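You operate a simulated robot arm through the tools that you are given. There is no shell and no other tool.

Carry out the task below with a simulated two-armed robot. There is one attempt and no reset: what you move stays moved.

Task
Wet out the blue strip in six litres of warm water.
Fine: clear water, in bay two; slide the rack clear, plug the bay first, strip back on the rack, the other left on the rack, taps off.

Only the result counts: the job must be done as asked and must still hold three seconds after the hand-in. Knocking over, shifting, dropping, spilling or breaking anything else fails it.

Robot
Two 6-joint arms with two-finger parallel grippers on one trunk, on a base that drives. Base frame: it is fixed to the floor where the robot stands at the start and does not move with it; the origin is under the middle of the robot, x ahead of it, y to its left, z up. Units: mm, degrees, N and s.
The left shoulder is at the start at [50, 170, 1217], the right one opposite. Each reaches about 1092 mm from its shoulder. Places, roughly: bay two of the trough [-1400, 1900, 800]; blue folded strip, red folded strip [-1500, 1750, 1000]; drain of bay two [-1300, 1800, 800]; green drain plug (4x4x21 cm) [-1500, 2100, 1000]; rack of the trough [-1500, 1800, 900]; spout of the trough [-1800, 1900, 1100]. Payload 1.57 kg a hand.
Tool frame (each hand has its own): the origin (TCP) lies between the finger pads and is the grasp point; the fingertips stand 30 mm ahead of it; z points along the fingers, y is the line along which they close. Largest opening 80 mm; finger width 17, thickness 12; the body of the gripper, 40 by 82 mm, starts 80 mm behind the TCP.
Orientation is that of the tool frame in the base frame, as [roll, pitch, yaw] about the fixed x, y, z axes, in that order (R = Rz(yaw) Ry(pitch) Rx(roll)). With the fingers straight down and closing along the base's y, the tool's x points along the base's -x, its y along +y and its z along -z.

Tools
- The arms move only by the tool send_rows. It takes "left_series", "right_series" or both (then of equal length, played together; a hand with none holds still); each is a list that holds one entry, the list of rows, each a list of 7 numbers: the shift along the base's x, y, z in m, then the turn, a rotation vector about the base's x, y, z in degrees, then the finger opening in m, from 0 to 0.08. In form: [[[tx, ty, tz, wx, wy, wz, gripper], ...]]. A call has 1 to 20 rows; each row shifts and turns the commanded pose from where the row before left it. A row lasts 0.2 s, in which the tool goes at most 50 mm and 8.6 degrees; a call with a longer step from one row to the next is refused whole, and so is a gripper value outside its range. A pose out of reach is approached as far as the arm can. The call stops where the force on the tool passes 40 N (or 10 N more than at its start, if that is more) or the arm is blocked; 0.2 s more then pass. The fingers move at their own pace (about 72 mm/s each) and stop on an object; they squeeze with about 27 N. The grip force told is the motor's: it shows also when the fingers shut on nothing. Time passes only in rows, and 0.2 s behind the last, so rows that do not move let the fingers close. The reply holds the time, the measured pose of the TCP, the force on the tool along the base axes, the opening and the grip force, in the units named above and with some noise, with the torque about the TCP (base axes, N m) and any sound that the robot's microphone picked up.
- Cameras (640 x 400 px; columns grow to the right, rows downward): "scene" is now at [36.6, -16.5, 1781]; the picture's right is [-0.06, -1.00, 0.00], its down [-0.73, 0.04, -0.68] and it looks along [0.68, -0.04, -0.73] (base axes); focal length 274 px, centre (320, 200). "left" rides on the left gripper at [72, 7, -122] in its tool frame; the picture's right is [-0.09, 1.00, 0.00], its down [-0.84, -0.08, -0.54] and it looks along [-0.54, -0.05, 0.84] (tool axes); focal length 238 px, centre (320, 200). "right" rides on the right gripper at [72, -7, -122] in its tool frame; the picture's right is [0.09, 1.00, 0.00], its down [-0.84, 0.08, -0.54] and it looks along [-0.54, 0.05, 0.84] (tool axes); focal length 238 px, centre (320, 200). There is no depth. A picture from a camera that has moved, and an enlarged one, comes with that camera's place and axes in the base frame and with its lens. The place of the scene camera against the robot may be out by one fixed shift of up to 18 mm in any direction.
- grab_frame(camera): a new picture of that camera. The clock stands still meanwhile.
- lift_body(by): slides the trunk up (or, below 0, down) by that many mm; the arms and the scene camera ride with it, the base frame stays. It gives what a move gives, with no picture.
- steer(legs): drives the robot by 1 to 6 legs, each [ahead, left, turn to the left] in mm, mm and degrees, along the robot's own axes; the way and the turn of a leg run together, so that a leg with both is an arc; at most 1500 mm and 180 degrees a leg. The arms and the cameras ride along, it lands a little off, and it stops where it bumps. It gives what a move gives.
- pan_tilt(pan, tilt): turns the head with the scene camera to pan (to the left, within 86 degrees either way) and tilt (down, from -29 to 69), counted from straight ahead of the robot. It gives what a move gives.
- close_up(camera, box): a new picture of the part [left, top, right, bottom] of that camera's present view, enlarged. The clock stands still meanwhile.
- close_job(): hands the job in; it is judged then, once.

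Nothing tells you exact positions but the pictures and the camera data. Unless the task says otherwise, let go and move clear before handing in.

The tools are called after ">>>" as name(argument=value, ...) on one line, values as JSON. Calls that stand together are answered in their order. send_rows: Moves the arms, as the interface text tells. Its arguments: {"type":"object","properties":{"left_series":{"type":"array","items":{"type":"array","items":{"type":"array","items":{"type":"number"}}}},"right_series":{"type":"array","items":{"type":"array","items":{"type":"array","items":{"type":"number"}}}}},"required":[]} The other tools are called the same way: lift_body (by) slides the trunk up or down; steer (legs) drives the base; pan_tilt (pan, tilt) turns the head that bears the scene camera; grab_frame (camera) takes a picture; close_up (camera, box) takes an enlarged picture of a part of a camera's view; close_job () hands the job in.

At the start:

```text
clock: 0.0
left_tool_pos: [430.7, 59.2, 1108.7]
left_orientation: [174.8, -3.3, 161.9]
left_ft_force: [-0.1, 0.0, 0.0]
left_torque: [0.03, 0.0, 0.02]
left_opening: 79.8
left_grasp_force: 0.1
right_tool_pos: [725.0, -306.6, 1107.7]
right_orientation: [-180.0, 0.0, -179.9]
right_ft_force: [-0.5, 0.1, 0.0]
right_torque: [-0.01, 0.0, 0.0]
right_opening: 80.1
right_grasp_force: 0.1
trunk travel left (down, up): [-833.0, 137.0]
robot x, y, heading: [1.1, 0.6, -0.2]
head pan, tilt: [-3.2, 47.3]
```

scene: 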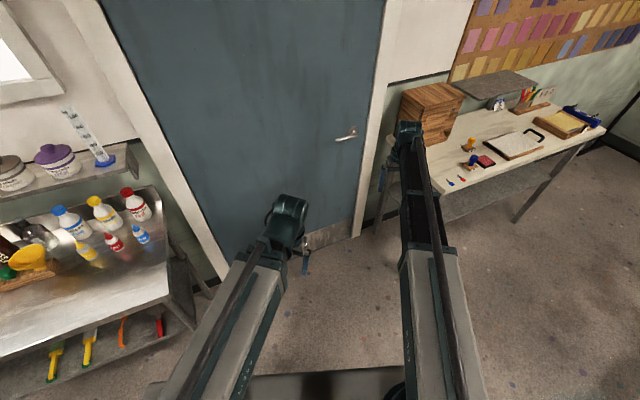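
right: 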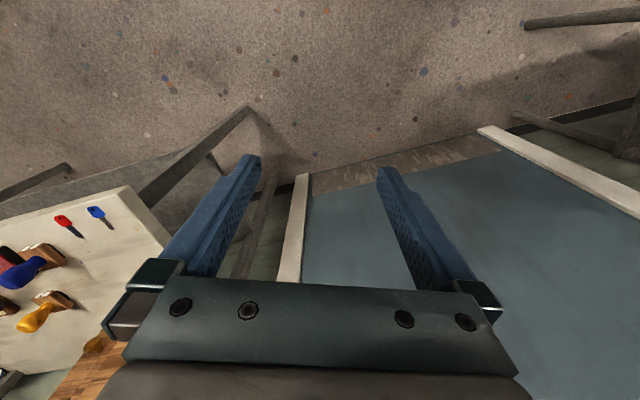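
left: 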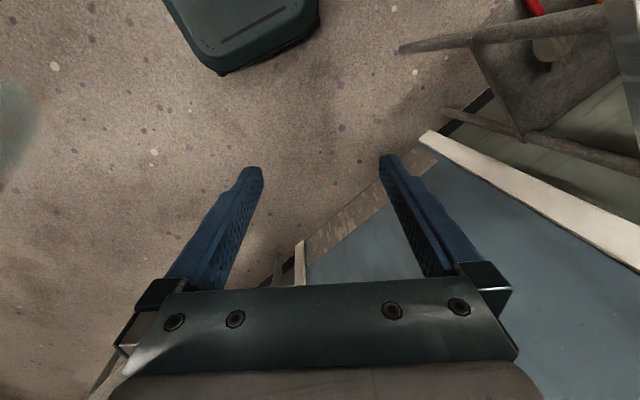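

I see a door, shelves and a bench ahead; the trough lies behind me to the left. I turn the head to the left first to look for it.

>>> pan_tilt(pan=86, tilt=25)

>>> grab_frame(camera="scene")

```text
clock: 1.6
left_tool_pos: [430.1, 59.4, 1109.1]
left_orientation: [174.7, -3.2, 161.9]
left_ft_force: [0.2, -0.1, -0.6]
left_torque: [-0.01, 0.03, 0.03]
left_opening: 80.1
left_grasp_force: 0.1
right_tool_pos: [724.2, -306.5, 1106.8]
right_orientation: [-180.0, -0.1, 180.0]
right_ft_force: [-0.1, -0.4, -0.2]
right_torque: [0.0, -0.01, 0.0]
right_opening: 79.9
right_grasp_force: 0.0
trunk travel left (down, up): [-833.0, 137.0]
robot x, y, heading: [-1.0, -0.3, -0.2]
head pan, tilt: [85.9, 25.0]
```

```text
taken
camera scene: at [-36.1, 79.9, 1814.8], right [1.0, -0.07, 0.0], down [-0.03, -0.42, -0.91], along [0.06, 0.9, -0.42], focal length 274 px, centre (320, 200)
```

scene: 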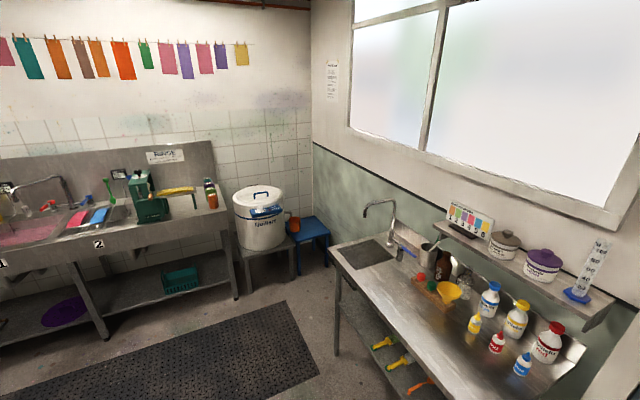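

The trough stands along the far left wall, which is turned about 28° to my frame; bay two is the second one. I look to the other side as well, before driving, and closer at the trough.

>>> close_up(camera="scene", box=[0, 140, 240, 290])

>>> pan_tilt(pan=-86, tilt=35)

>>> grab_frame(camera="scene")

>>> pan_tilt(pan=86, tilt=60)

>>> grab_frame(camera="scene")

```text
2.67 times, centred on (120, 215) of scene
camera zoom: at [-36.1, 79.9, 1814.8], right [1.0, -0.07, 0.0], down [-0.03, -0.42, -0.91], along [0.06, 0.9, -0.42], focal length 731 px, centre (853, 160)
```

zoom: 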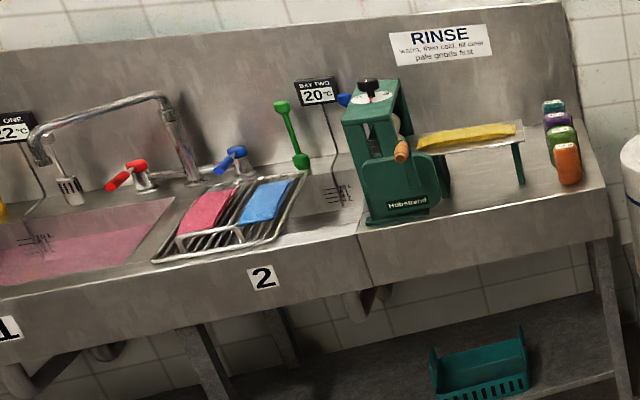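

```text
clock: 4.2
left_tool_pos: [430.2, 59.8, 1109.1]
left_orientation: [174.7, -3.2, 161.9]
left_ft_force: [-0.3, 0.3, 0.6]
left_torque: [-0.02, 0.03, -0.01]
left_opening: 80.0
left_grasp_force: 0.0
right_tool_pos: [724.2, -306.5, 1106.9]
right_orientation: [179.9, -0.1, 180.0]
right_ft_force: [0.6, 0.5, -0.4]
right_torque: [0.0, -0.01, 0.01]
right_opening: 80.0
right_grasp_force: 0.0
trunk travel left (down, up): [-833.0, 137.0]
robot x, y, heading: [-0.4, 1.8, 0.2]
head pan, tilt: [-85.9, 35.0]
```

```text
taken
camera scene: at [-36.4, -99.9, 1799.1], right [-1.0, -0.07, 0.0], down [-0.04, 0.57, -0.82], along [0.06, -0.82, -0.57], focal length 274 px, centre (320, 200)
```

scene: 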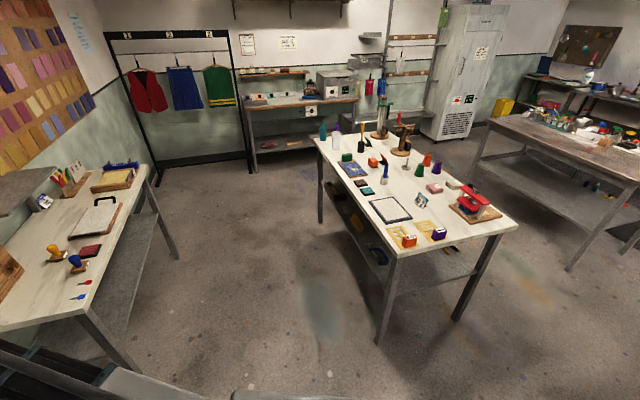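

```text
clock: 6.8
left_tool_pos: [430.2, 59.8, 1108.6]
left_orientation: [174.6, -3.2, 161.9]
left_ft_force: [-0.4, -0.1, -0.2]
left_torque: [-0.04, -0.02, -0.02]
left_opening: 80.0
left_grasp_force: 0.0
right_tool_pos: [723.9, -306.4, 1107.3]
right_orientation: [179.9, 0.1, 180.0]
right_ft_force: [0.0, -0.8, -0.3]
right_torque: [-0.03, 0.01, -0.02]
right_opening: 79.9
right_grasp_force: 0.1
trunk travel left (down, up): [-833.0, 137.0]
robot x, y, heading: [1.2, 0.7, 0.2]
head pan, tilt: [85.9, 60.0]
```

```text
taken
camera scene: at [-37.9, 54.4, 1764.8], right [1.0, -0.07, 0.0], down [-0.06, -0.86, -0.5], along [0.04, 0.5, -0.87], focal length 274 px, centre (320, 200)
```

scene: 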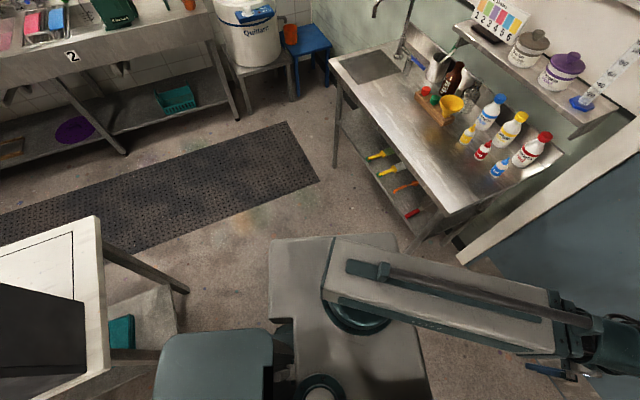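

The trough carries, from left to right: bay one (pink water), the spout turned over bay one, red and blue tap levers, bay two with the rack and both strips, a green plug behind. A white table stands behind me and a bench to the left, so I first draw the right arm in, then turn and drive through the gap.

>>> send_rows(right_series=[[[-0.04, 0.0, 0.01, 0, 0, 0, 0.08], [-0.045, 0.0, 0.01, 0, 0, 0, 0.08], [-0.045, 0.0, 0.01, 0, 0, 0, 0.08], [-0.045, 0.0, 0.01, 0, 0, 0, 0.08], [-0.045, 0.0, 0.01, 0, 0, 0, 0.08], [-0.045, 0.0, 0.01, 0, 0, 0, 0.08], [-0.045, 0.0, 0.01, 0, 0, 0, 0.08]]], left_series=[[[0, 0.03, 0.01, 0, 0, 0, 0.08], [0, 0.03, 0.01, 0, 0, 0, 0.08], [0, 0.03, 0.01, 0, 0, 0, 0.08], [0, 0.03, 0.01, 0, 0, 0, 0.08], [0, 0.0, 0.01, 0, 0, 0, 0.08], [0, 0.0, 0.01, 0, 0, 0, 0.08], [0, 0.0, 0.01, 0, 0, 0, 0.08]]])

>>> pan_tilt(pan=0, tilt=69)

>>> grab_frame(camera="scene")

```text
clock: 8.4
left_tool_pos: [452.6, 175.4, 1108.3]
left_orientation: [174.7, -3.2, 161.9]
left_ft_force: [0.1, 0.5, -0.4]
left_torque: [0.02, 0.0, 0.0]
left_opening: 80.1
left_grasp_force: 0.1
left hand out of reach, approached as far as the arm can: row 1, 2, 3, 4, 5, 6, 7
right_tool_pos: [432.6, -309.8, 1106.8]
right_orientation: [180.0, -0.1, -180.0]
right_ft_force: [0.4, -0.8, -0.4]
right_torque: [-0.04, -0.04, 0.01]
right_opening: 80.1
right_grasp_force: 0.0
right hand out of reach, approached as far as the arm can: row 1, 2, 3, 4, 5, 6, 7
trunk travel left (down, up): [-833.0, 137.0]
robot x, y, heading: [-1.7, 0.4, 0.2]
head pan, tilt: [85.9, 60.0]
```

```text
clock: 10.0
left_tool_pos: [452.2, 176.0, 1107.3]
left_orientation: [174.8, -3.2, 161.9]
left_ft_force: [0.2, 0.4, -0.6]
left_torque: [0.02, 0.0, -0.02]
left_opening: 80.0
left_grasp_force: 0.1
right_tool_pos: [433.2, -309.8, 1107.4]
right_orientation: [179.9, 0.0, 179.9]
right_ft_force: [1.1, 0.1, 0.3]
right_torque: [0.0, 0.01, -0.01]
right_opening: 80.1
right_grasp_force: 0.1
trunk travel left (down, up): [-833.0, 137.0]
robot x, y, heading: [3.2, 0.2, -0.1]
head pan, tilt: [0.0, 68.8]
```

```text
taken
camera scene: at [13.2, -12.0, 1755.4], right [0.0, -1.0, 0.0], down [-0.93, 0.0, -0.36], along [0.36, 0.0, -0.93], focal length 274 px, centre (320, 200)
```

scene: 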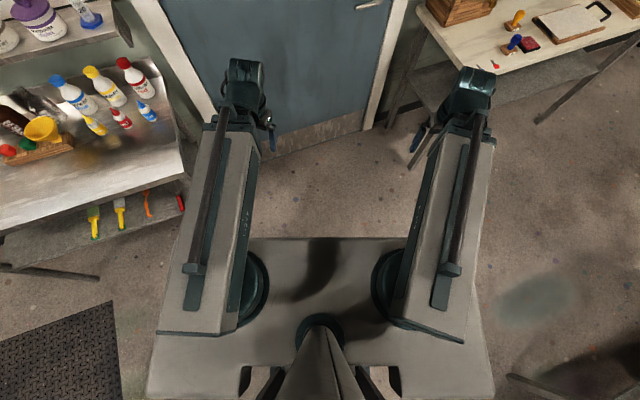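

The arms are drawn in to about 450 mm ahead. I now turn left to face the trough, in place, and look.

>>> steer(legs=[[0, 0, 60], [0, 0, 53]])

>>> pan_tilt(pan=0, tilt=45)

>>> grab_frame(camera="scene")

>>> pan_tilt(pan=60, tilt=55)

>>> grab_frame(camera="scene")

```text
clock: 15.5
left_tool_pos: [-337.9, 346.5, 1108.5]
left_orientation: [174.7, -3.3, -85.0]
left_ft_force: [0.6, 0.7, -0.2]
left_torque: [0.03, 0.01, 0.02]
left_opening: 80.3
left_grasp_force: 0.0
right_tool_pos: [114.1, 520.4, 1107.5]
right_orientation: [-180.0, -0.1, -66.9]
right_ft_force: [-0.2, -0.5, 0.2]
right_torque: [0.0, 0.02, -0.01]
right_opening: 80.1
right_grasp_force: 0.0
trunk travel left (down, up): [-833.0, 137.0]
robot x, y, heading: [1.4, -1.2, 113.1]
head pan, tilt: [0.0, 68.8]
```

```text
clock: 16.3
left_tool_pos: [-338.2, 347.4, 1108.2]
left_orientation: [174.7, -3.2, -84.9]
left_ft_force: [-0.6, 0.9, 0.3]
left_torque: [-0.01, 0.0, 0.0]
left_opening: 80.3
left_grasp_force: 0.0
right_tool_pos: [114.2, 519.9, 1108.4]
right_orientation: [180.0, -0.1, -67.0]
right_ft_force: [-0.1, -0.3, -0.1]
right_torque: [0.04, 0.03, 0.02]
right_opening: 80.2
right_grasp_force: 0.2
trunk travel left (down, up): [-833.0, 137.0]
robot x, y, heading: [1.2, -2.0, 113.3]
head pan, tilt: [0.0, 45.0]
```

```text
taken
camera scene: at [-19.0, 26.1, 1784.2], right [0.92, 0.39, 0.0], down [0.28, -0.65, -0.71], along [-0.28, 0.65, -0.71], focal length 274 px, centre (320, 200)
```

scene: 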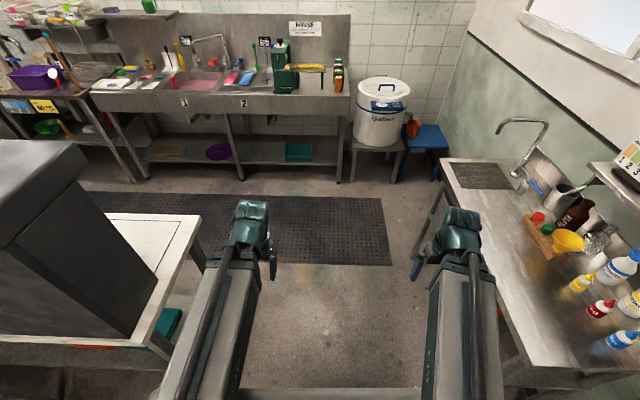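

```text
clock: 17.6
left_tool_pos: [-337.5, 347.1, 1107.9]
left_orientation: [174.7, -3.2, -85.1]
left_ft_force: [0.2, 0.8, 0.1]
left_torque: [0.02, -0.02, 0.0]
left_opening: 80.0
left_grasp_force: 0.1
right_tool_pos: [113.9, 520.2, 1106.4]
right_orientation: [180.0, 0.0, -66.9]
right_ft_force: [-0.3, -0.7, -0.2]
right_torque: [0.0, 0.03, 0.03]
right_opening: 80.0
right_grasp_force: 0.2
trunk travel left (down, up): [-833.0, 137.0]
robot x, y, heading: [-0.4, 0.4, 113.2]
head pan, tilt: [60.0, 55.0]
```

```text
taken
camera scene: at [-58.7, -40.0, 1770.8], right [0.12, 0.99, 0.0], down [0.81, -0.1, -0.57], along [-0.57, 0.07, -0.82], focal length 274 px, centre (320, 200)
```

scene: 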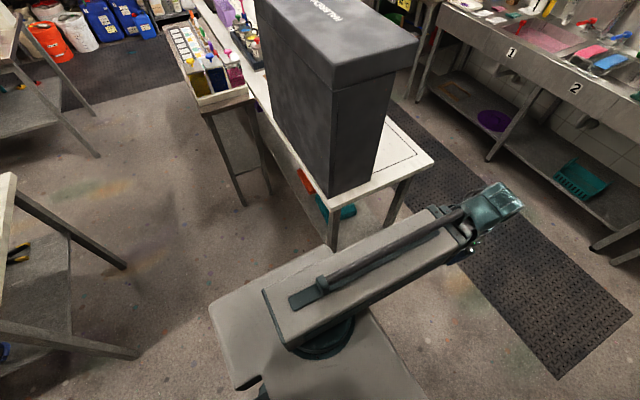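

Facing the trough now: its front with the "2" is about 2110 mm ahead and 610 mm to the left; the table corner is about 550 mm to the left and 870 ahead. I drive ahead past the table, then sideways.

>>> steer(legs=[[1400, 0, 0], [0, 450, 0]])

>>> pan_tilt(pan=0, tilt=45)

>>> grab_frame(camera="scene")

```text
clock: 26.9
left_tool_pos: [-1299.8, 1434.3, 1108.7]
left_orientation: [174.8, -3.3, -85.0]
left_ft_force: [0.2, -0.3, 0.0]
left_torque: [0.0, -0.01, 0.02]
left_opening: 80.1
left_grasp_force: 0.0
right_tool_pos: [-848.0, 1606.3, 1108.5]
right_orientation: [-180.0, -0.1, -66.9]
right_ft_force: [0.0, 0.7, 1.0]
right_torque: [0.0, -0.03, 0.02]
right_opening: 79.8
right_grasp_force: 0.0
trunk travel left (down, up): [-833.0, 137.0]
robot x, y, heading: [-960.3, 1085.1, 113.1]
head pan, tilt: [60.0, 55.0]
```

```text
clock: 28.2
left_tool_pos: [-1299.5, 1434.2, 1108.3]
left_orientation: [174.7, -3.3, -85.0]
left_ft_force: [-0.3, 0.4, -0.2]
left_torque: [-0.01, -0.05, -0.01]
left_opening: 80.0
left_grasp_force: 0.1
right_tool_pos: [-846.1, 1607.1, 1107.8]
right_orientation: [180.0, -0.2, -66.9]
right_ft_force: [0.3, 0.1, -0.2]
right_torque: [0.0, 0.04, 0.02]
right_opening: 80.2
right_grasp_force: 0.0
trunk travel left (down, up): [-833.0, 137.0]
robot x, y, heading: [-963.7, 1085.9, 113.1]
head pan, tilt: [0.0, 45.0]
```

```text
taken
camera scene: at [-980.5, 1113.4, 1784.2], right [0.92, 0.39, 0.0], down [0.28, -0.65, -0.71], along [-0.28, 0.65, -0.71], focal length 274 px, centre (320, 200)
```

scene: 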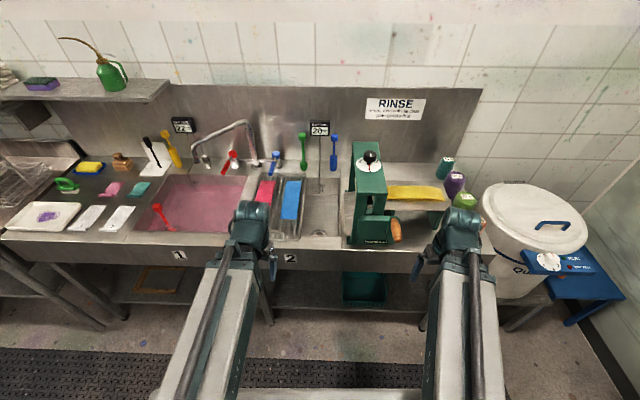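

I stand in front of the trough now. I look closely at bay two, the taps and the rack.

>>> close_up(camera="scene", box=[180, 100, 380, 225])

>>> close_up(camera="scene", box=[220, 140, 350, 250])

>>> close_up(camera="scene", box=[300, 80, 480, 190])

```text
3.20 times, centred on (280, 162) of scene
camera zoom: at [-980.5, 1113.4, 1784.2], right [0.92, 0.39, 0.0], down [0.28, -0.65, -0.71], along [-0.28, 0.65, -0.71], focal length 877 px, centre (448, 320)
```

zoom: 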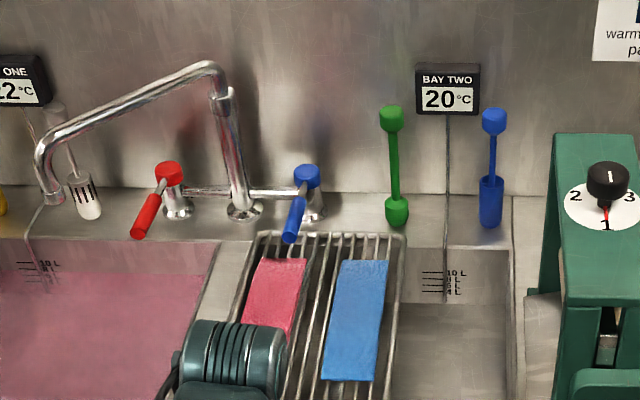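

```text
3.64 times, centred on (285, 195) of scene
camera zoom: at [-980.5, 1113.4, 1784.2], right [0.92, 0.39, 0.0], down [0.28, -0.65, -0.71], along [-0.28, 0.65, -0.71], focal length 997 px, centre (447, 218)
```

zoom: 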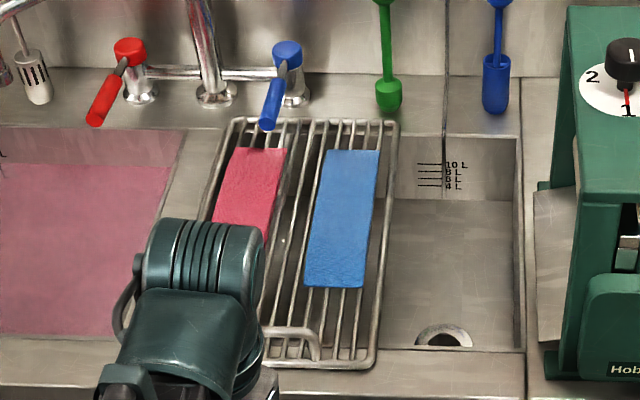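

```text
3.56 times, centred on (390, 135) of scene
camera zoom: at [-980.5, 1113.4, 1784.2], right [0.92, 0.39, 0.0], down [0.28, -0.65, -0.71], along [-0.28, 0.65, -0.71], focal length 975 px, centre (71, 431)
```

zoom: 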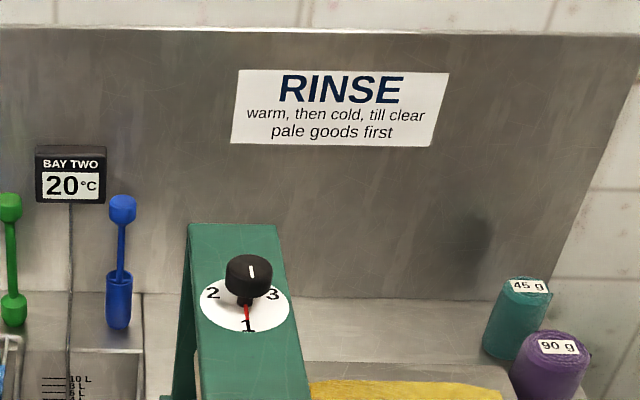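

I look for the notice on the wall near the corner and other signs, which may say what counts as warm.

>>> pan_tilt(pan=-50, tilt=5)

>>> grab_frame(camera="scene")

>>> pan_tilt(pan=60, tilt=20)

>>> grab_frame(camera="scene")

```text
clock: 29.4
left_tool_pos: [-1299.0, 1435.0, 1109.0]
left_orientation: [174.7, -3.4, -85.0]
left_ft_force: [0.7, 0.7, 0.2]
left_torque: [0.01, -0.02, -0.01]
left_opening: 80.2
left_grasp_force: 0.0
right_tool_pos: [-847.4, 1607.1, 1107.4]
right_orientation: [180.0, -0.1, -67.0]
right_ft_force: [-0.4, 0.7, 0.2]
right_torque: [0.02, 0.02, 0.0]
right_opening: 80.0
right_grasp_force: 0.1
trunk travel left (down, up): [-833.0, 137.0]
robot x, y, heading: [-962.3, 1091.5, 112.9]
head pan, tilt: [-50.0, 5.0]
```

```text
taken
camera scene: at [-907.0, 1120.5, 1847.2], right [0.89, -0.45, 0.0], down [-0.04, -0.08, -1.0], along [0.45, 0.89, -0.09], focal length 274 px, centre (320, 200)
```

scene: 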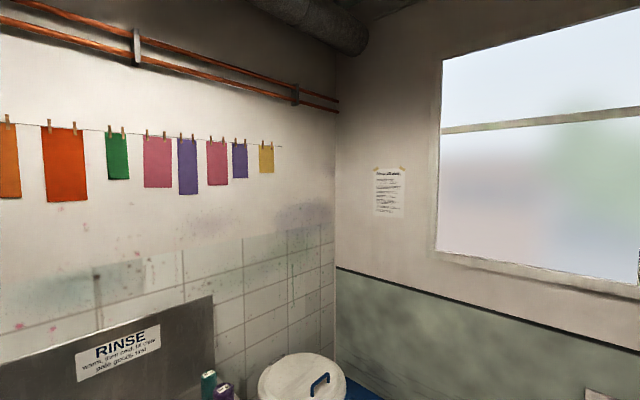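

```text
clock: 31.2
left_tool_pos: [-1299.8, 1433.5, 1108.7]
left_orientation: [174.7, -3.2, -84.9]
left_ft_force: [0.5, -0.3, -0.4]
left_torque: [0.03, -0.02, 0.01]
left_opening: 79.9
left_grasp_force: 0.1
right_tool_pos: [-847.5, 1607.0, 1107.6]
right_orientation: [179.9, -0.1, -66.8]
right_ft_force: [0.4, 0.0, 0.1]
right_torque: [0.01, -0.02, 0.01]
right_opening: 79.8
right_grasp_force: 0.1
trunk travel left (down, up): [-833.0, 137.0]
robot x, y, heading: [-961.9, 1086.1, 113.0]
head pan, tilt: [60.0, 20.0]
```

```text
taken
camera scene: at [-1041.0, 1049.8, 1822.9], right [0.12, 0.99, 0.0], down [0.34, -0.04, -0.94], along [-0.93, 0.11, -0.34], focal length 274 px, centre (320, 200)
```

scene: 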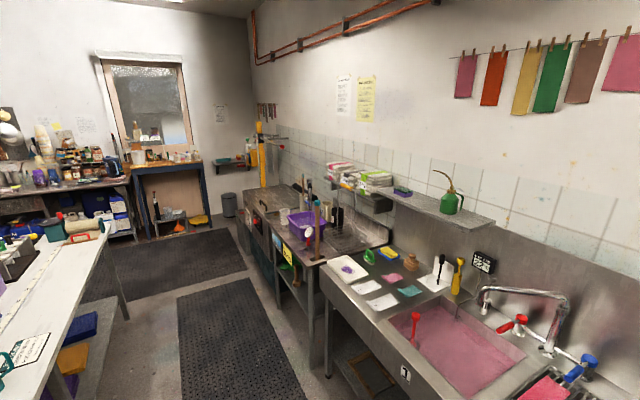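

>>> close_up(camera="scene", box=[325, 65, 385, 130])

>>> close_up(camera="scene", box=[440, 240, 640, 365])

>>> pan_tilt(pan=-50, tilt=5)

>>> close_up(camera="scene", box=[365, 160, 415, 225])

```text
6.15 times, centred on (355, 98) of scene
camera zoom: at [-1041.0, 1049.8, 1822.9], right [0.12, 0.99, 0.0], down [0.34, -0.04, -0.94], along [-0.93, 0.11, -0.34], focal length 1687 px, centre (105, 831)
```

zoom: 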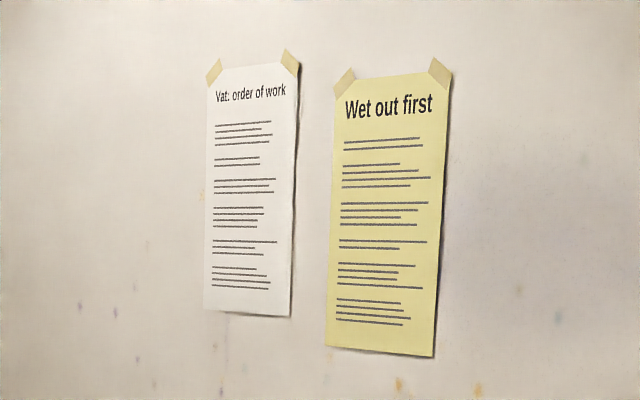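

```text
3.20 times, centred on (540, 302) of scene
camera zoom: at [-1041.0, 1049.8, 1822.9], right [0.12, 0.99, 0.0], down [0.34, -0.04, -0.94], along [-0.93, 0.11, -0.34], focal length 877 px, centre (-384, -128)
```

zoom: 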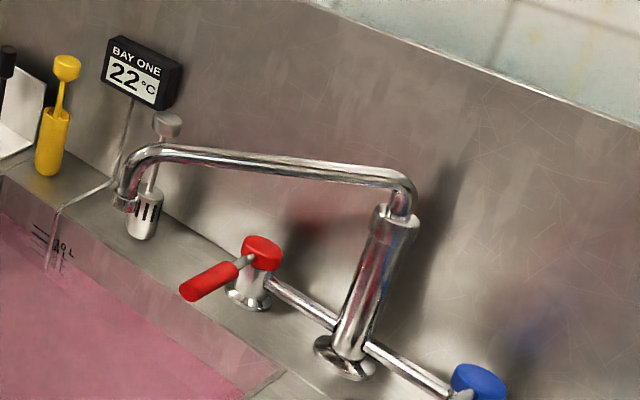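

```text
clock: 33.1
left_tool_pos: [-1299.2, 1434.3, 1108.5]
left_orientation: [174.7, -3.2, -85.0]
left_ft_force: [0.3, 0.2, 0.7]
left_torque: [0.03, 0.03, 0.01]
left_opening: 80.2
left_grasp_force: 0.1
right_tool_pos: [-846.7, 1607.0, 1107.4]
right_orientation: [180.0, -0.1, -66.9]
right_ft_force: [0.3, -0.7, 0.6]
right_torque: [-0.01, -0.03, -0.02]
right_opening: 79.9
right_grasp_force: 0.1
trunk travel left (down, up): [-833.0, 137.0]
robot x, y, heading: [-963.5, 1089.1, 112.6]
head pan, tilt: [-50.0, 5.0]
```

```text
6.15 times, centred on (390, 192) of scene
camera zoom: at [-907.0, 1120.5, 1847.3], right [0.89, -0.45, 0.0], down [-0.04, -0.08, -1.0], along [0.45, 0.89, -0.09], focal length 1687 px, centre (-111, 246)
```

zoom: 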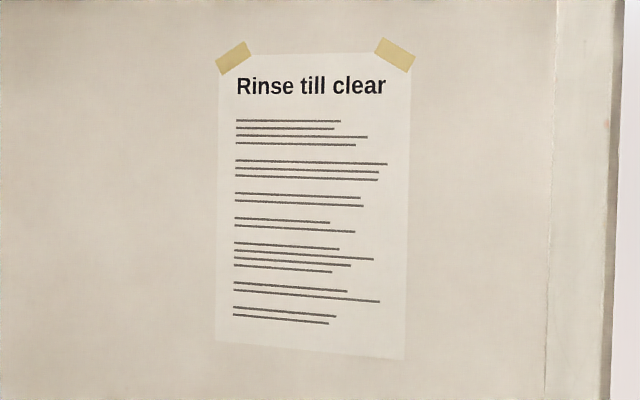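

The notices give nothing about degrees, so I take warm as about 37 °C. I now measure the trough's direction and heights with close-ups before going nearer.

>>> pan_tilt(pan=0, tilt=45)

>>> close_up(camera="scene", box=[100, 160, 400, 290])

>>> close_up(camera="scene", box=[280, 150, 400, 270])

>>> grab_frame(camera="left")

>>> grab_frame(camera="right")

```text
clock: 34.3
left_tool_pos: [-1300.1, 1434.6, 1108.6]
left_orientation: [174.7, -3.4, -85.0]
left_ft_force: [0.6, -0.5, 0.5]
left_torque: [0.01, 0.0, 0.01]
left_opening: 80.1
left_grasp_force: 0.0
right_tool_pos: [-848.0, 1607.2, 1107.5]
right_orientation: [179.9, -0.1, -66.9]
right_ft_force: [1.0, 0.5, -0.2]
right_torque: [0.0, 0.02, -0.01]
right_opening: 80.0
right_grasp_force: 0.1
trunk travel left (down, up): [-833.0, 137.0]
robot x, y, heading: [-960.9, 1085.4, 113.2]
head pan, tilt: [0.0, 45.0]
```

```text
2.13 times, centred on (250, 225) of scene
camera zoom: at [-980.4, 1113.4, 1784.3], right [0.92, 0.39, 0.0], down [0.28, -0.65, -0.71], along [-0.28, 0.65, -0.71], focal length 585 px, centre (469, 147)
```

zoom: 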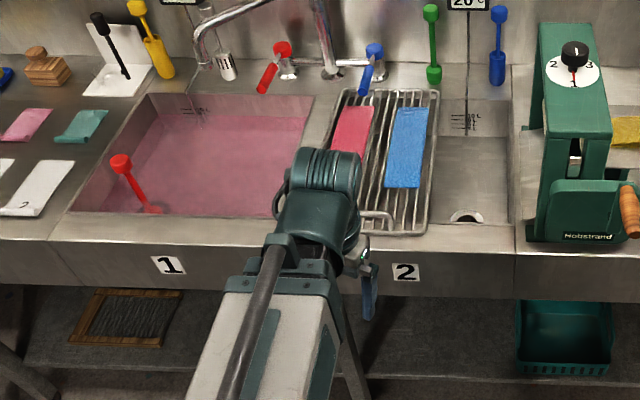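

```text
3.33 times, centred on (340, 210) of scene
camera zoom: at [-980.4, 1113.4, 1784.3], right [0.92, 0.39, 0.0], down [0.28, -0.65, -0.71], along [-0.28, 0.65, -0.71], focal length 914 px, centre (253, 167)
```

zoom: 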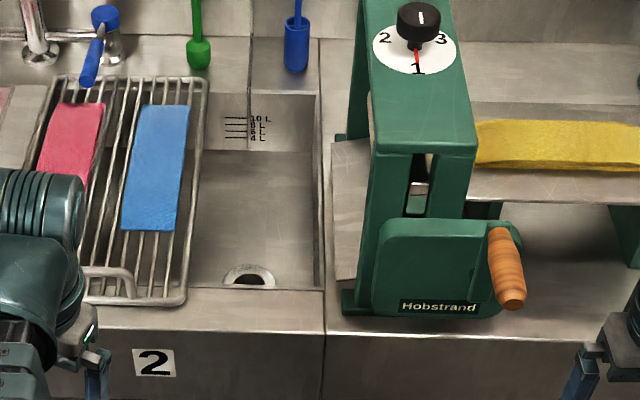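

```text
taken
camera left: at [-1289.8, 1370.8, 1234.5], right [-1.0, 0.01, 0.09], down [0.05, 0.87, 0.48], along [-0.07, 0.49, -0.87], focal length 238 px, centre (320, 200)
```

left: 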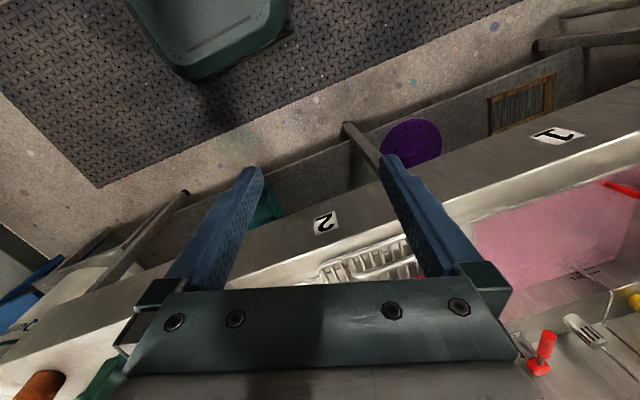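

```text
taken
camera right: at [-813.1, 1543.8, 1229.0], right [-0.88, -0.48, 0.0], down [-0.4, 0.74, 0.54], along [-0.26, 0.48, -0.84], focal length 238 px, centre (320, 200)
```

right: 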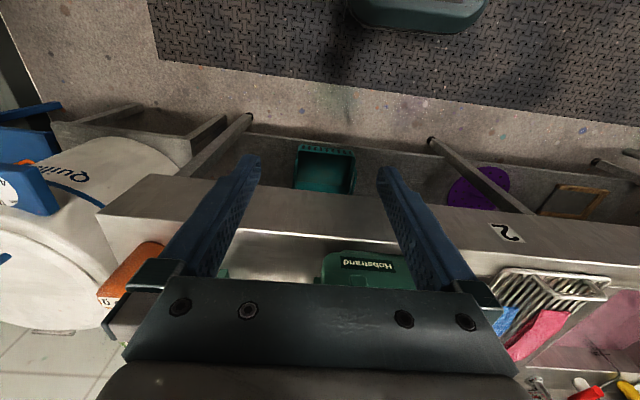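

The trough rim is at z≈905, about 640 mm ahead, turned about 2.5° from my heading; bay two spans from roughly −280 to +94 mm (to my right), and the rack overlaps its left part. I bring the right hand inwards to keep clear of the mangle, then turn slightly and go nearer.

>>> send_rows(right_series=[[[-0.0322, -0.0137, 0, 0, 0, 0, 0.08], [-0.0322, -0.0137, 0, 0, 0, 0, 0.08], [-0.0322, -0.0137, 0, 0, 0, 0, 0.08], [-0.0322, -0.0137, 0, 0, 0, 0, 0.08], [-0.0322, -0.0137, 0, 0, 0, 0, 0.08], [-0.0322, -0.0137, 0, 0, 0, 0, 0.08]]])

>>> steer(legs=[[0, 0, -2.5], [0, 180, 0]])

>>> grab_frame(camera="scene")

```text
clock: 35.7
left_tool_pos: [-1300.5, 1435.7, 1107.9]
left_orientation: [174.6, -3.4, -85.0]
left_ft_force: [0.4, 0.7, -0.8]
left_torque: [-0.02, -0.03, 0.0]
left_opening: 80.1
left_grasp_force: 0.0
right_tool_pos: [-1044.6, 1548.0, 1108.4]
right_orientation: [-180.0, -0.2, -67.0]
right_ft_force: [-0.8, 0.9, -0.2]
right_torque: [0.01, -0.03, 0.01]
right_opening: 79.9
right_grasp_force: 0.1
right hand out of reach, approached as far as the arm can: row 1, 2, 3
trunk travel left (down, up): [-833.0, 137.0]
robot x, y, heading: [-963.3, 1091.8, 113.2]
head pan, tilt: [0.0, 45.0]
```

```text
clock: 37.6
left_tool_pos: [-1455.3, 1383.8, 1108.1]
left_orientation: [174.7, -3.4, -87.5]
left_ft_force: [-0.2, 0.3, -1.0]
left_torque: [-0.01, -0.05, -0.02]
left_opening: 79.8
left_grasp_force: 0.0
right_tool_pos: [-1194.6, 1487.2, 1106.9]
right_orientation: [180.0, -0.1, -69.3]
right_ft_force: [-0.4, 0.0, -0.4]
right_torque: [0.03, -0.01, -0.02]
right_opening: 79.9
right_grasp_force: 0.1
trunk travel left (down, up): [-833.0, 137.0]
robot x, y, heading: [-1128.6, 1028.5, 110.8]
head pan, tilt: [0.0, 45.0]
```

```text
taken
camera scene: at [-1149.7, 1049.6, 1784.3], right [0.94, 0.35, 0.0], down [0.25, -0.66, -0.71], along [-0.25, 0.66, -0.71], focal length 274 px, centre (320, 200)
```

scene: 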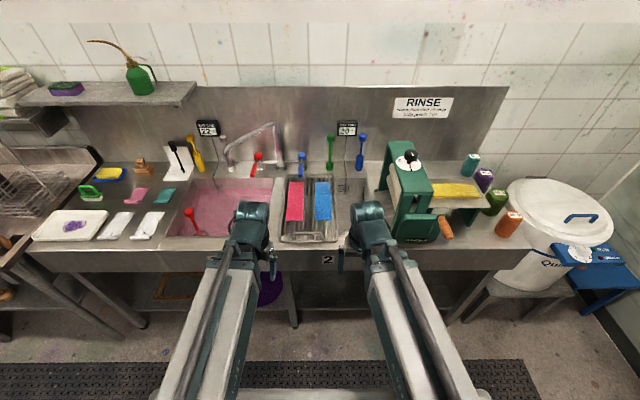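

The trough now lies square ahead and both hands are in front of free space. I drive 220 mm nearer and take close-ups.

>>> steer(legs=[[220, 0, 0]])

>>> grab_frame(camera="scene")

>>> grab_frame(camera="left")

>>> grab_frame(camera="right")

```text
clock: 39.3
left_tool_pos: [-1531.6, 1590.9, 1107.0]
left_orientation: [174.7, -3.4, -87.5]
left_ft_force: [-0.6, 0.4, -0.4]
left_torque: [-0.03, -0.01, 0.0]
left_opening: 79.9
left_grasp_force: 0.0
right_tool_pos: [-1270.1, 1692.4, 1106.9]
right_orientation: [179.9, -0.1, -69.4]
right_ft_force: [-0.7, 0.1, 0.5]
right_torque: [-0.07, -0.01, -0.02]
right_opening: 80.2
right_grasp_force: 0.0
trunk travel left (down, up): [-833.0, 137.0]
robot x, y, heading: [-1205.0, 1226.5, 110.6]
head pan, tilt: [0.0, 45.0]
```

```text
taken
camera scene: at [-1225.8, 1257.2, 1784.2], right [0.94, 0.35, 0.0], down [0.25, -0.66, -0.71], along [-0.25, 0.66, -0.71], focal length 274 px, centre (320, 200)
```

scene: 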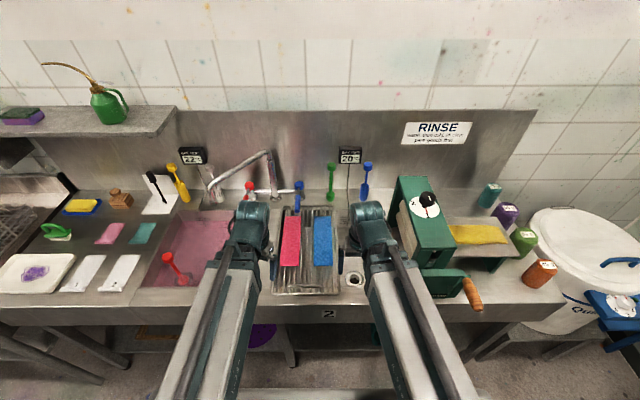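

```text
taken
camera left: at [-1523.9, 1527.5, 1234.1], right [-0.99, 0.05, 0.09], down [0.09, 0.87, 0.48], along [-0.05, 0.49, -0.87], focal length 238 px, centre (320, 200)
```

left: 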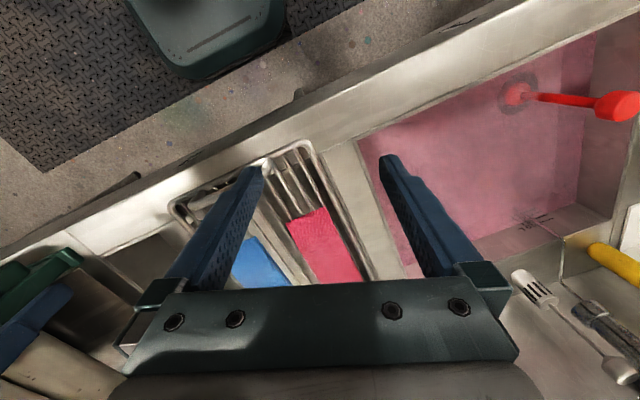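

```text
taken
camera right: at [-1239.3, 1629.0, 1228.5], right [-0.9, -0.44, 0.0], down [-0.37, 0.76, 0.54], along [-0.24, 0.49, -0.84], focal length 238 px, centre (320, 200)
```

right: 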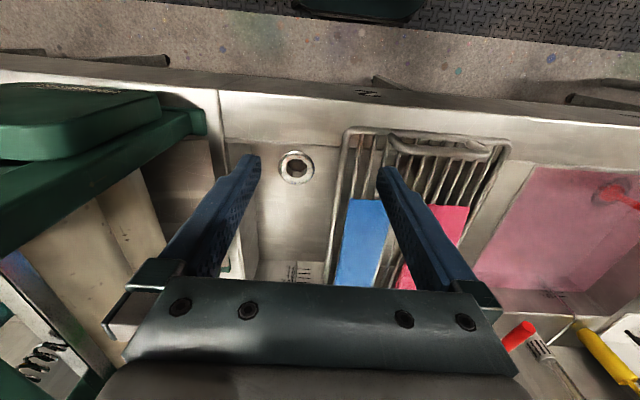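

Wrist views show the drain, rack and strips well: rack is at about r −156…65 mm, bay two about −144…232 mm in front of me. I square the left hand to the trough and take stereo pictures for the heights.

>>> send_rows(left_series=[[[0, 0, 0, 3.63, -5.15, 0, 0.08], [0, 0, 0, 0, 0, 6.03, 0.08], [0, 0, 0, 0, 0, 6.03, 0.08], [0, 0, 0, 0, 0, 6.04, 0.08]]])

>>> grab_frame(camera="left")

>>> grab_frame(camera="scene")

```text
clock: 40.3
left_tool_pos: [-1532.5, 1595.3, 1109.1]
left_orientation: [-180.0, 0.0, -69.4]
left_ft_force: [-0.3, 0.2, 0.2]
left_torque: [0.0, 0.0, 0.02]
left_opening: 80.0
left_grasp_force: 0.1
left hand out of reach, approached as far as the arm can: row 1
right_tool_pos: [-1269.8, 1691.8, 1107.2]
right_orientation: [180.0, 0.0, -69.4]
right_ft_force: [0.5, 0.5, 0.3]
right_torque: [0.01, -0.04, -0.03]
right_opening: 80.1
right_grasp_force: 0.2
trunk travel left (down, up): [-833.0, 137.0]
robot x, y, heading: [-1207.6, 1230.0, 110.6]
head pan, tilt: [0.0, 45.0]
```

```text
taken
camera left: at [-1514.1, 1526.8, 1229.1], right [-0.96, -0.26, 0.0], down [-0.22, 0.81, 0.54], along [-0.14, 0.52, -0.84], focal length 238 px, centre (320, 200)
```

left: 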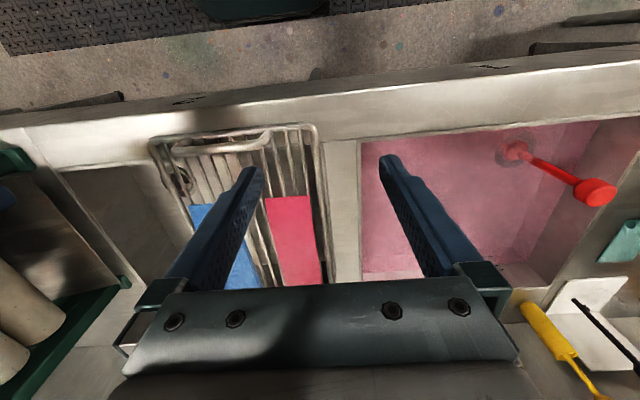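

```text
taken
camera scene: at [-1225.1, 1255.4, 1784.3], right [0.94, 0.35, 0.0], down [0.25, -0.66, -0.71], along [-0.25, 0.66, -0.71], focal length 274 px, centre (320, 200)
```

scene: 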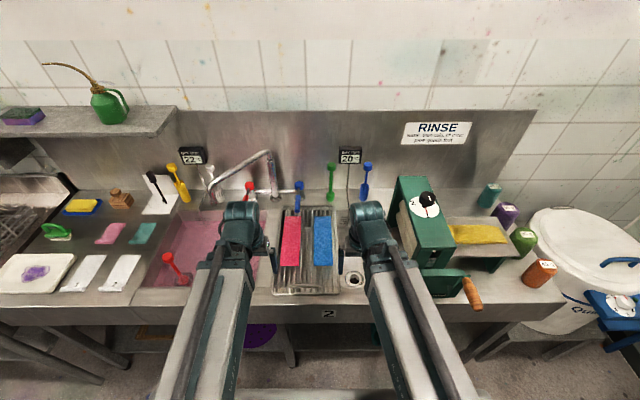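

Stereo gives rack top at z≈905, front edge at a≈480, spanning r −156…65, with its handle bar at z≈952. I will push the rack's right rail leftwards at mid-length with both open fingers of the right hand turned by 90°; first I turn it above bay two.

>>> send_rows(right_series=[[[-0.0062, 0.0197, 0, 0, 0, -8.18, 0.08], [-0.0062, 0.0197, 0, 0, 0, -8.18, 0.08], [-0.0062, 0.0197, 0, 0, 0, -8.18, 0.08], [-0.0062, 0.0197, 0, 0, 0, -8.18, 0.08], [-0.0062, 0.0197, 0, 0, 0, -8.18, 0.08], [-0.0062, 0.0197, 0, 0, 0, -8.18, 0.08], [-0.0062, 0.0197, 0, 0, 0, -8.18, 0.08], [-0.0062, 0.0197, 0, 0, 0, -8.18, 0.08], [-0.0062, 0.0197, 0, 0, 0, -8.18, 0.08], [-0.0062, 0.0197, 0, 0, 0, -8.18, 0.08], [-0.0062, 0.0197, 0, 0, 0, -8.2, 0.08]]])

>>> grab_frame(camera="right")

>>> grab_frame(camera="scene")

```text
clock: 42.7
left_tool_pos: [-1532.4, 1597.2, 1107.2]
left_orientation: [180.0, 0.1, -69.5]
left_ft_force: [0.5, -0.6, 0.6]
left_torque: [0.02, 0.01, 0.01]
left_opening: 79.9
left_grasp_force: 0.0
right_tool_pos: [-1339.2, 1909.5, 1105.5]
right_orientation: [-179.9, -0.1, -159.5]
right_ft_force: [0.4, 0.7, 0.2]
right_torque: [0.02, 0.01, -0.04]
right_opening: 80.0
right_grasp_force: 0.0
trunk travel left (down, up): [-833.0, 137.0]
robot x, y, heading: [-1209.7, 1230.0, 110.5]
head pan, tilt: [0.0, 45.0]
```

```text
taken
camera right: at [-1403.5, 1878.3, 1228.7], right [-0.43, 0.9, 0.0], down [0.76, 0.37, 0.54], along [0.49, 0.23, -0.84], focal length 238 px, centre (320, 200)
```

right: 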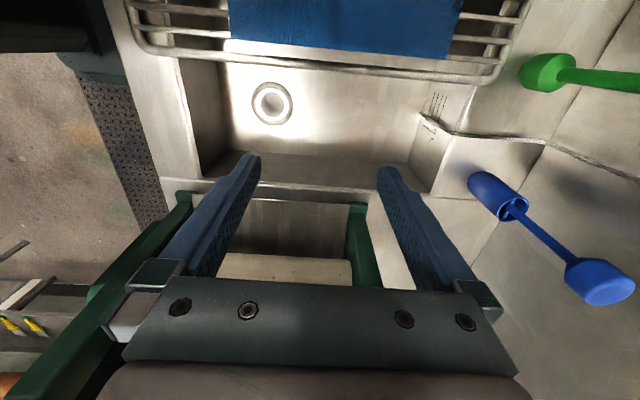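

```text
taken
camera scene: at [-1225.4, 1256.0, 1784.2], right [0.94, 0.35, 0.0], down [0.25, -0.66, -0.71], along [-0.25, 0.66, -0.71], focal length 274 px, centre (320, 200)
```

scene: 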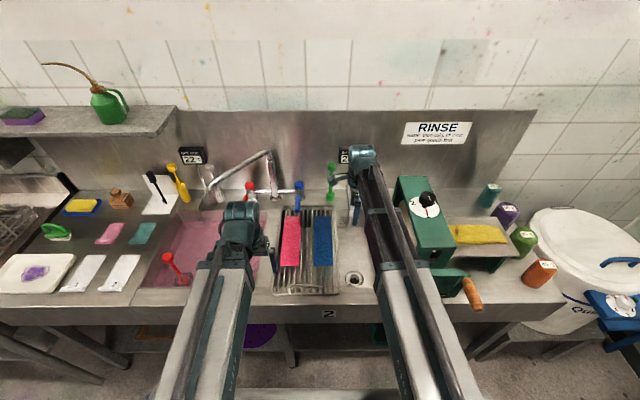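

The drain is at a≈602, r≈138, z≈777 and the green plug stands at a≈942, r≈45. The right hand is beside the rack's mid; I lower it so the fingertips reach below the rail and start to push.

>>> send_rows(right_series=[[[0, 0, -0.04, 0, 0, 0, 0.08], [0, 0, -0.04, 0, 0, 0, 0.08], [0, 0, -0.04, 0, 0, 0, 0.08], [0, 0, -0.04, 0, 0, 0, 0.08], [0, 0, -0.037, 0, 0, 0, 0.08], [-0.014, -0.0053, 0, 0, 0, 0, 0.08], [-0.014, -0.0053, 0, 0, 0, 0, 0.08], [-0.014, -0.0053, 0, 0, 0, 0, 0.08], [-0.014, -0.0053, 0, 0, 0, 0, 0.08], [-0.014, -0.0053, 0, 0, 0, 0, 0.08]]])

>>> grab_frame(camera="right")

>>> close_up(camera="scene", box=[180, 140, 400, 320])

```text
clock: 44.9
left_tool_pos: [-1532.7, 1595.9, 1106.6]
left_orientation: [-180.0, 0.1, -69.4]
left_ft_force: [-0.8, -0.7, 0.2]
left_torque: [0.05, -0.02, -0.01]
left_opening: 80.0
left_grasp_force: 0.0
right_tool_pos: [-1406.7, 1882.6, 1107.6]
right_orientation: [180.0, 0.0, -159.4]
right_ft_force: [0.7, 0.1, 0.6]
right_torque: [0.0, -0.03, 0.0]
right_opening: 80.0
right_grasp_force: 0.1
right hand out of reach, approached as far as the arm can: row 1, 2, 3, 4, 5
trunk travel left (down, up): [-833.0, 137.0]
robot x, y, heading: [-1207.8, 1226.0, 110.3]
head pan, tilt: [0.0, 45.0]
```

```text
taken
camera right: at [-1472.6, 1850.7, 1228.9], right [-0.44, 0.9, 0.0], down [0.76, 0.37, 0.54], along [0.49, 0.24, -0.84], focal length 238 px, centre (320, 200)
```

right: 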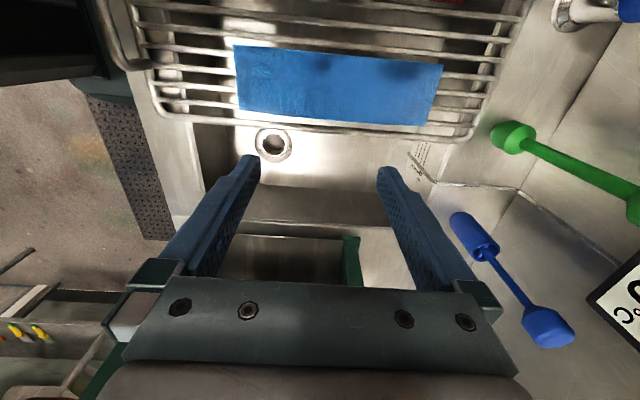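

```text
2.22 times, centred on (290, 230) of scene
camera zoom: at [-1225.5, 1255.5, 1784.3], right [0.94, 0.35, 0.0], down [0.25, -0.66, -0.71], along [-0.25, 0.66, -0.71], focal length 609 px, centre (387, 133)
```

zoom: 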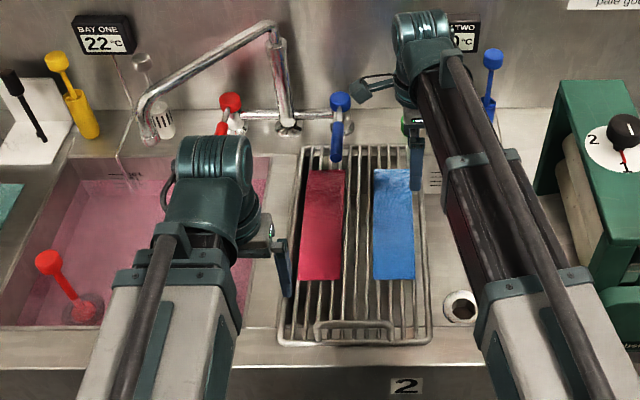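

The hand does not go down by the arm itself: the height must come from the trunk, so a hand that should stay clear has to be tilted up. I try tilting the left hand's fingers forward to see how the arm behaves.

>>> send_rows(left_series=[[[-0.0104, 0.0277, 0.0022, 7.96, 2.99, 0, 0.08], [-0.0101, 0.027, 0.0066, 7.96, 2.99, 0, 0.08], [-0.0098, 0.026, 0.0106, 7.96, 2.99, 0, 0.08]]])

```text
clock: 45.7
left_tool_pos: [-1567.1, 1685.6, 1127.9]
left_orientation: [179.9, 25.5, -69.5]
left_ft_force: [-0.5, 0.3, -0.6]
left_torque: [-0.03, -0.01, -0.03]
left_opening: 80.2
left_grasp_force: 0.0
left hand out of reach, approached as far as the arm can: row 1, 3
right_tool_pos: [-1406.8, 1881.6, 1106.4]
right_orientation: [-180.0, -0.1, -159.4]
right_ft_force: [-0.1, -0.2, -0.4]
right_torque: [-0.02, 0.0, -0.01]
right_opening: 79.9
right_grasp_force: 0.1
trunk travel left (down, up): [-833.0, 137.0]
robot x, y, heading: [-1208.9, 1226.9, 110.3]
head pan, tilt: [0.0, 45.0]
```

Tilting works; the hand turns about a wrist 215 mm behind the TCP, at a height set by the trunk. I tilt the left hand on up to nearly level to park it high.

>>> send_rows(left_series=[[[-0.0097, 0.0257, 0.0159, 7.96, 2.99, 0, 0.08], [-0.0089, 0.0236, 0.0198, 7.96, 2.99, 0, 0.08], [-0.0076, 0.0203, 0.0232, 7.96, 2.99, 0, 0.08], [-0.0064, 0.0171, 0.026, 7.96, 2.99, 0, 0.08], [-0.0049, 0.0131, 0.0286, 7.96, 2.99, 0, 0.08], [-0.0034, 0.0091, 0.0305, 7.96, 2.99, 0, 0.08], [-0.0018, 0.0048, 0.0314, 7.96, 2.99, 0, 0.08]]], right_series=[[[0.0096, 0.0036, 0, 0, 0, 0, 0.08], [0.0096, 0.0036, 0, 0, 0, 0, 0.08], [0.0096, 0.0036, 0, 0, 0, 0, 0.08], [0.0096, 0.0036, 0, 0, 0, 0, 0.08], [0.0096, 0.0036, 0, 0, 0, 0, 0.08], [0.0096, 0.0036, 0, 0, 0, 0, 0.08], [0.0096, 0.0036, 0, 0, 0, 0, 0.08]]])

>>> grab_frame(camera="scene")

>>> grab_frame(camera="left")

```text
clock: 47.3
left_tool_pos: [-1609.2, 1801.8, 1308.4]
left_orientation: [178.8, 85.0, -70.5]
left_ft_force: [-0.2, 0.0, 0.0]
left_torque: [0.01, 0.01, 0.03]
left_opening: 79.9
left_grasp_force: 0.1
left hand out of reach, approached as far as the arm can: row 4
right_tool_pos: [-1339.9, 1908.0, 1107.4]
right_orientation: [-180.0, -0.1, -159.3]
right_ft_force: [-0.6, 0.0, -0.2]
right_torque: [0.0, 0.01, 0.01]
right_opening: 79.9
right_grasp_force: 0.0
trunk travel left (down, up): [-833.0, 137.0]
robot x, y, heading: [-1208.0, 1230.3, 110.7]
head pan, tilt: [0.0, 45.0]
```

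```text
taken
camera scene: at [-1225.0, 1255.6, 1784.3], right [0.94, 0.35, 0.0], down [0.25, -0.66, -0.71], along [-0.25, 0.66, -0.71], focal length 274 px, centre (320, 200)
```

scene: 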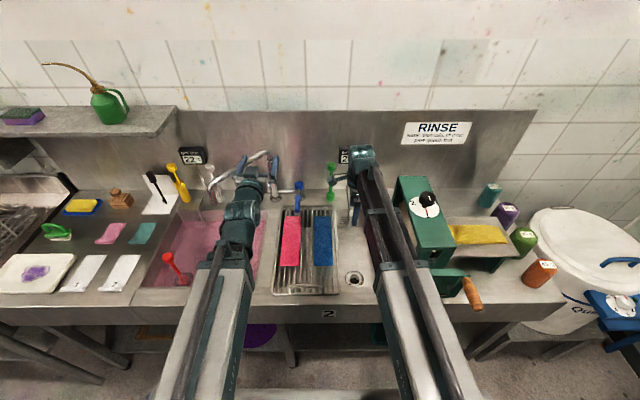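

```text
taken
camera left: at [-1571.4, 1679.9, 1247.2], right [-0.93, -0.34, 0.09], down [0.24, -0.41, 0.88], along [-0.26, 0.84, 0.47], focal length 238 px, centre (320, 200)
```

left: 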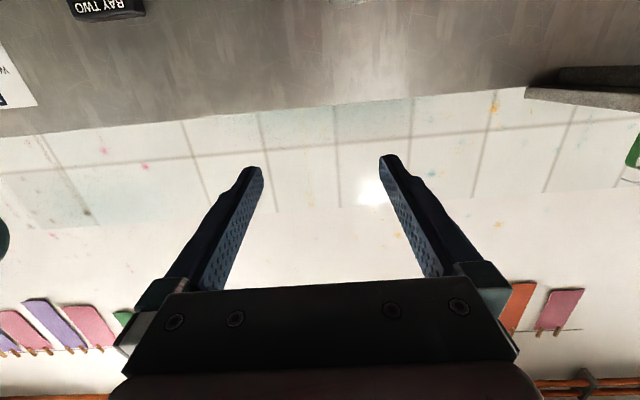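

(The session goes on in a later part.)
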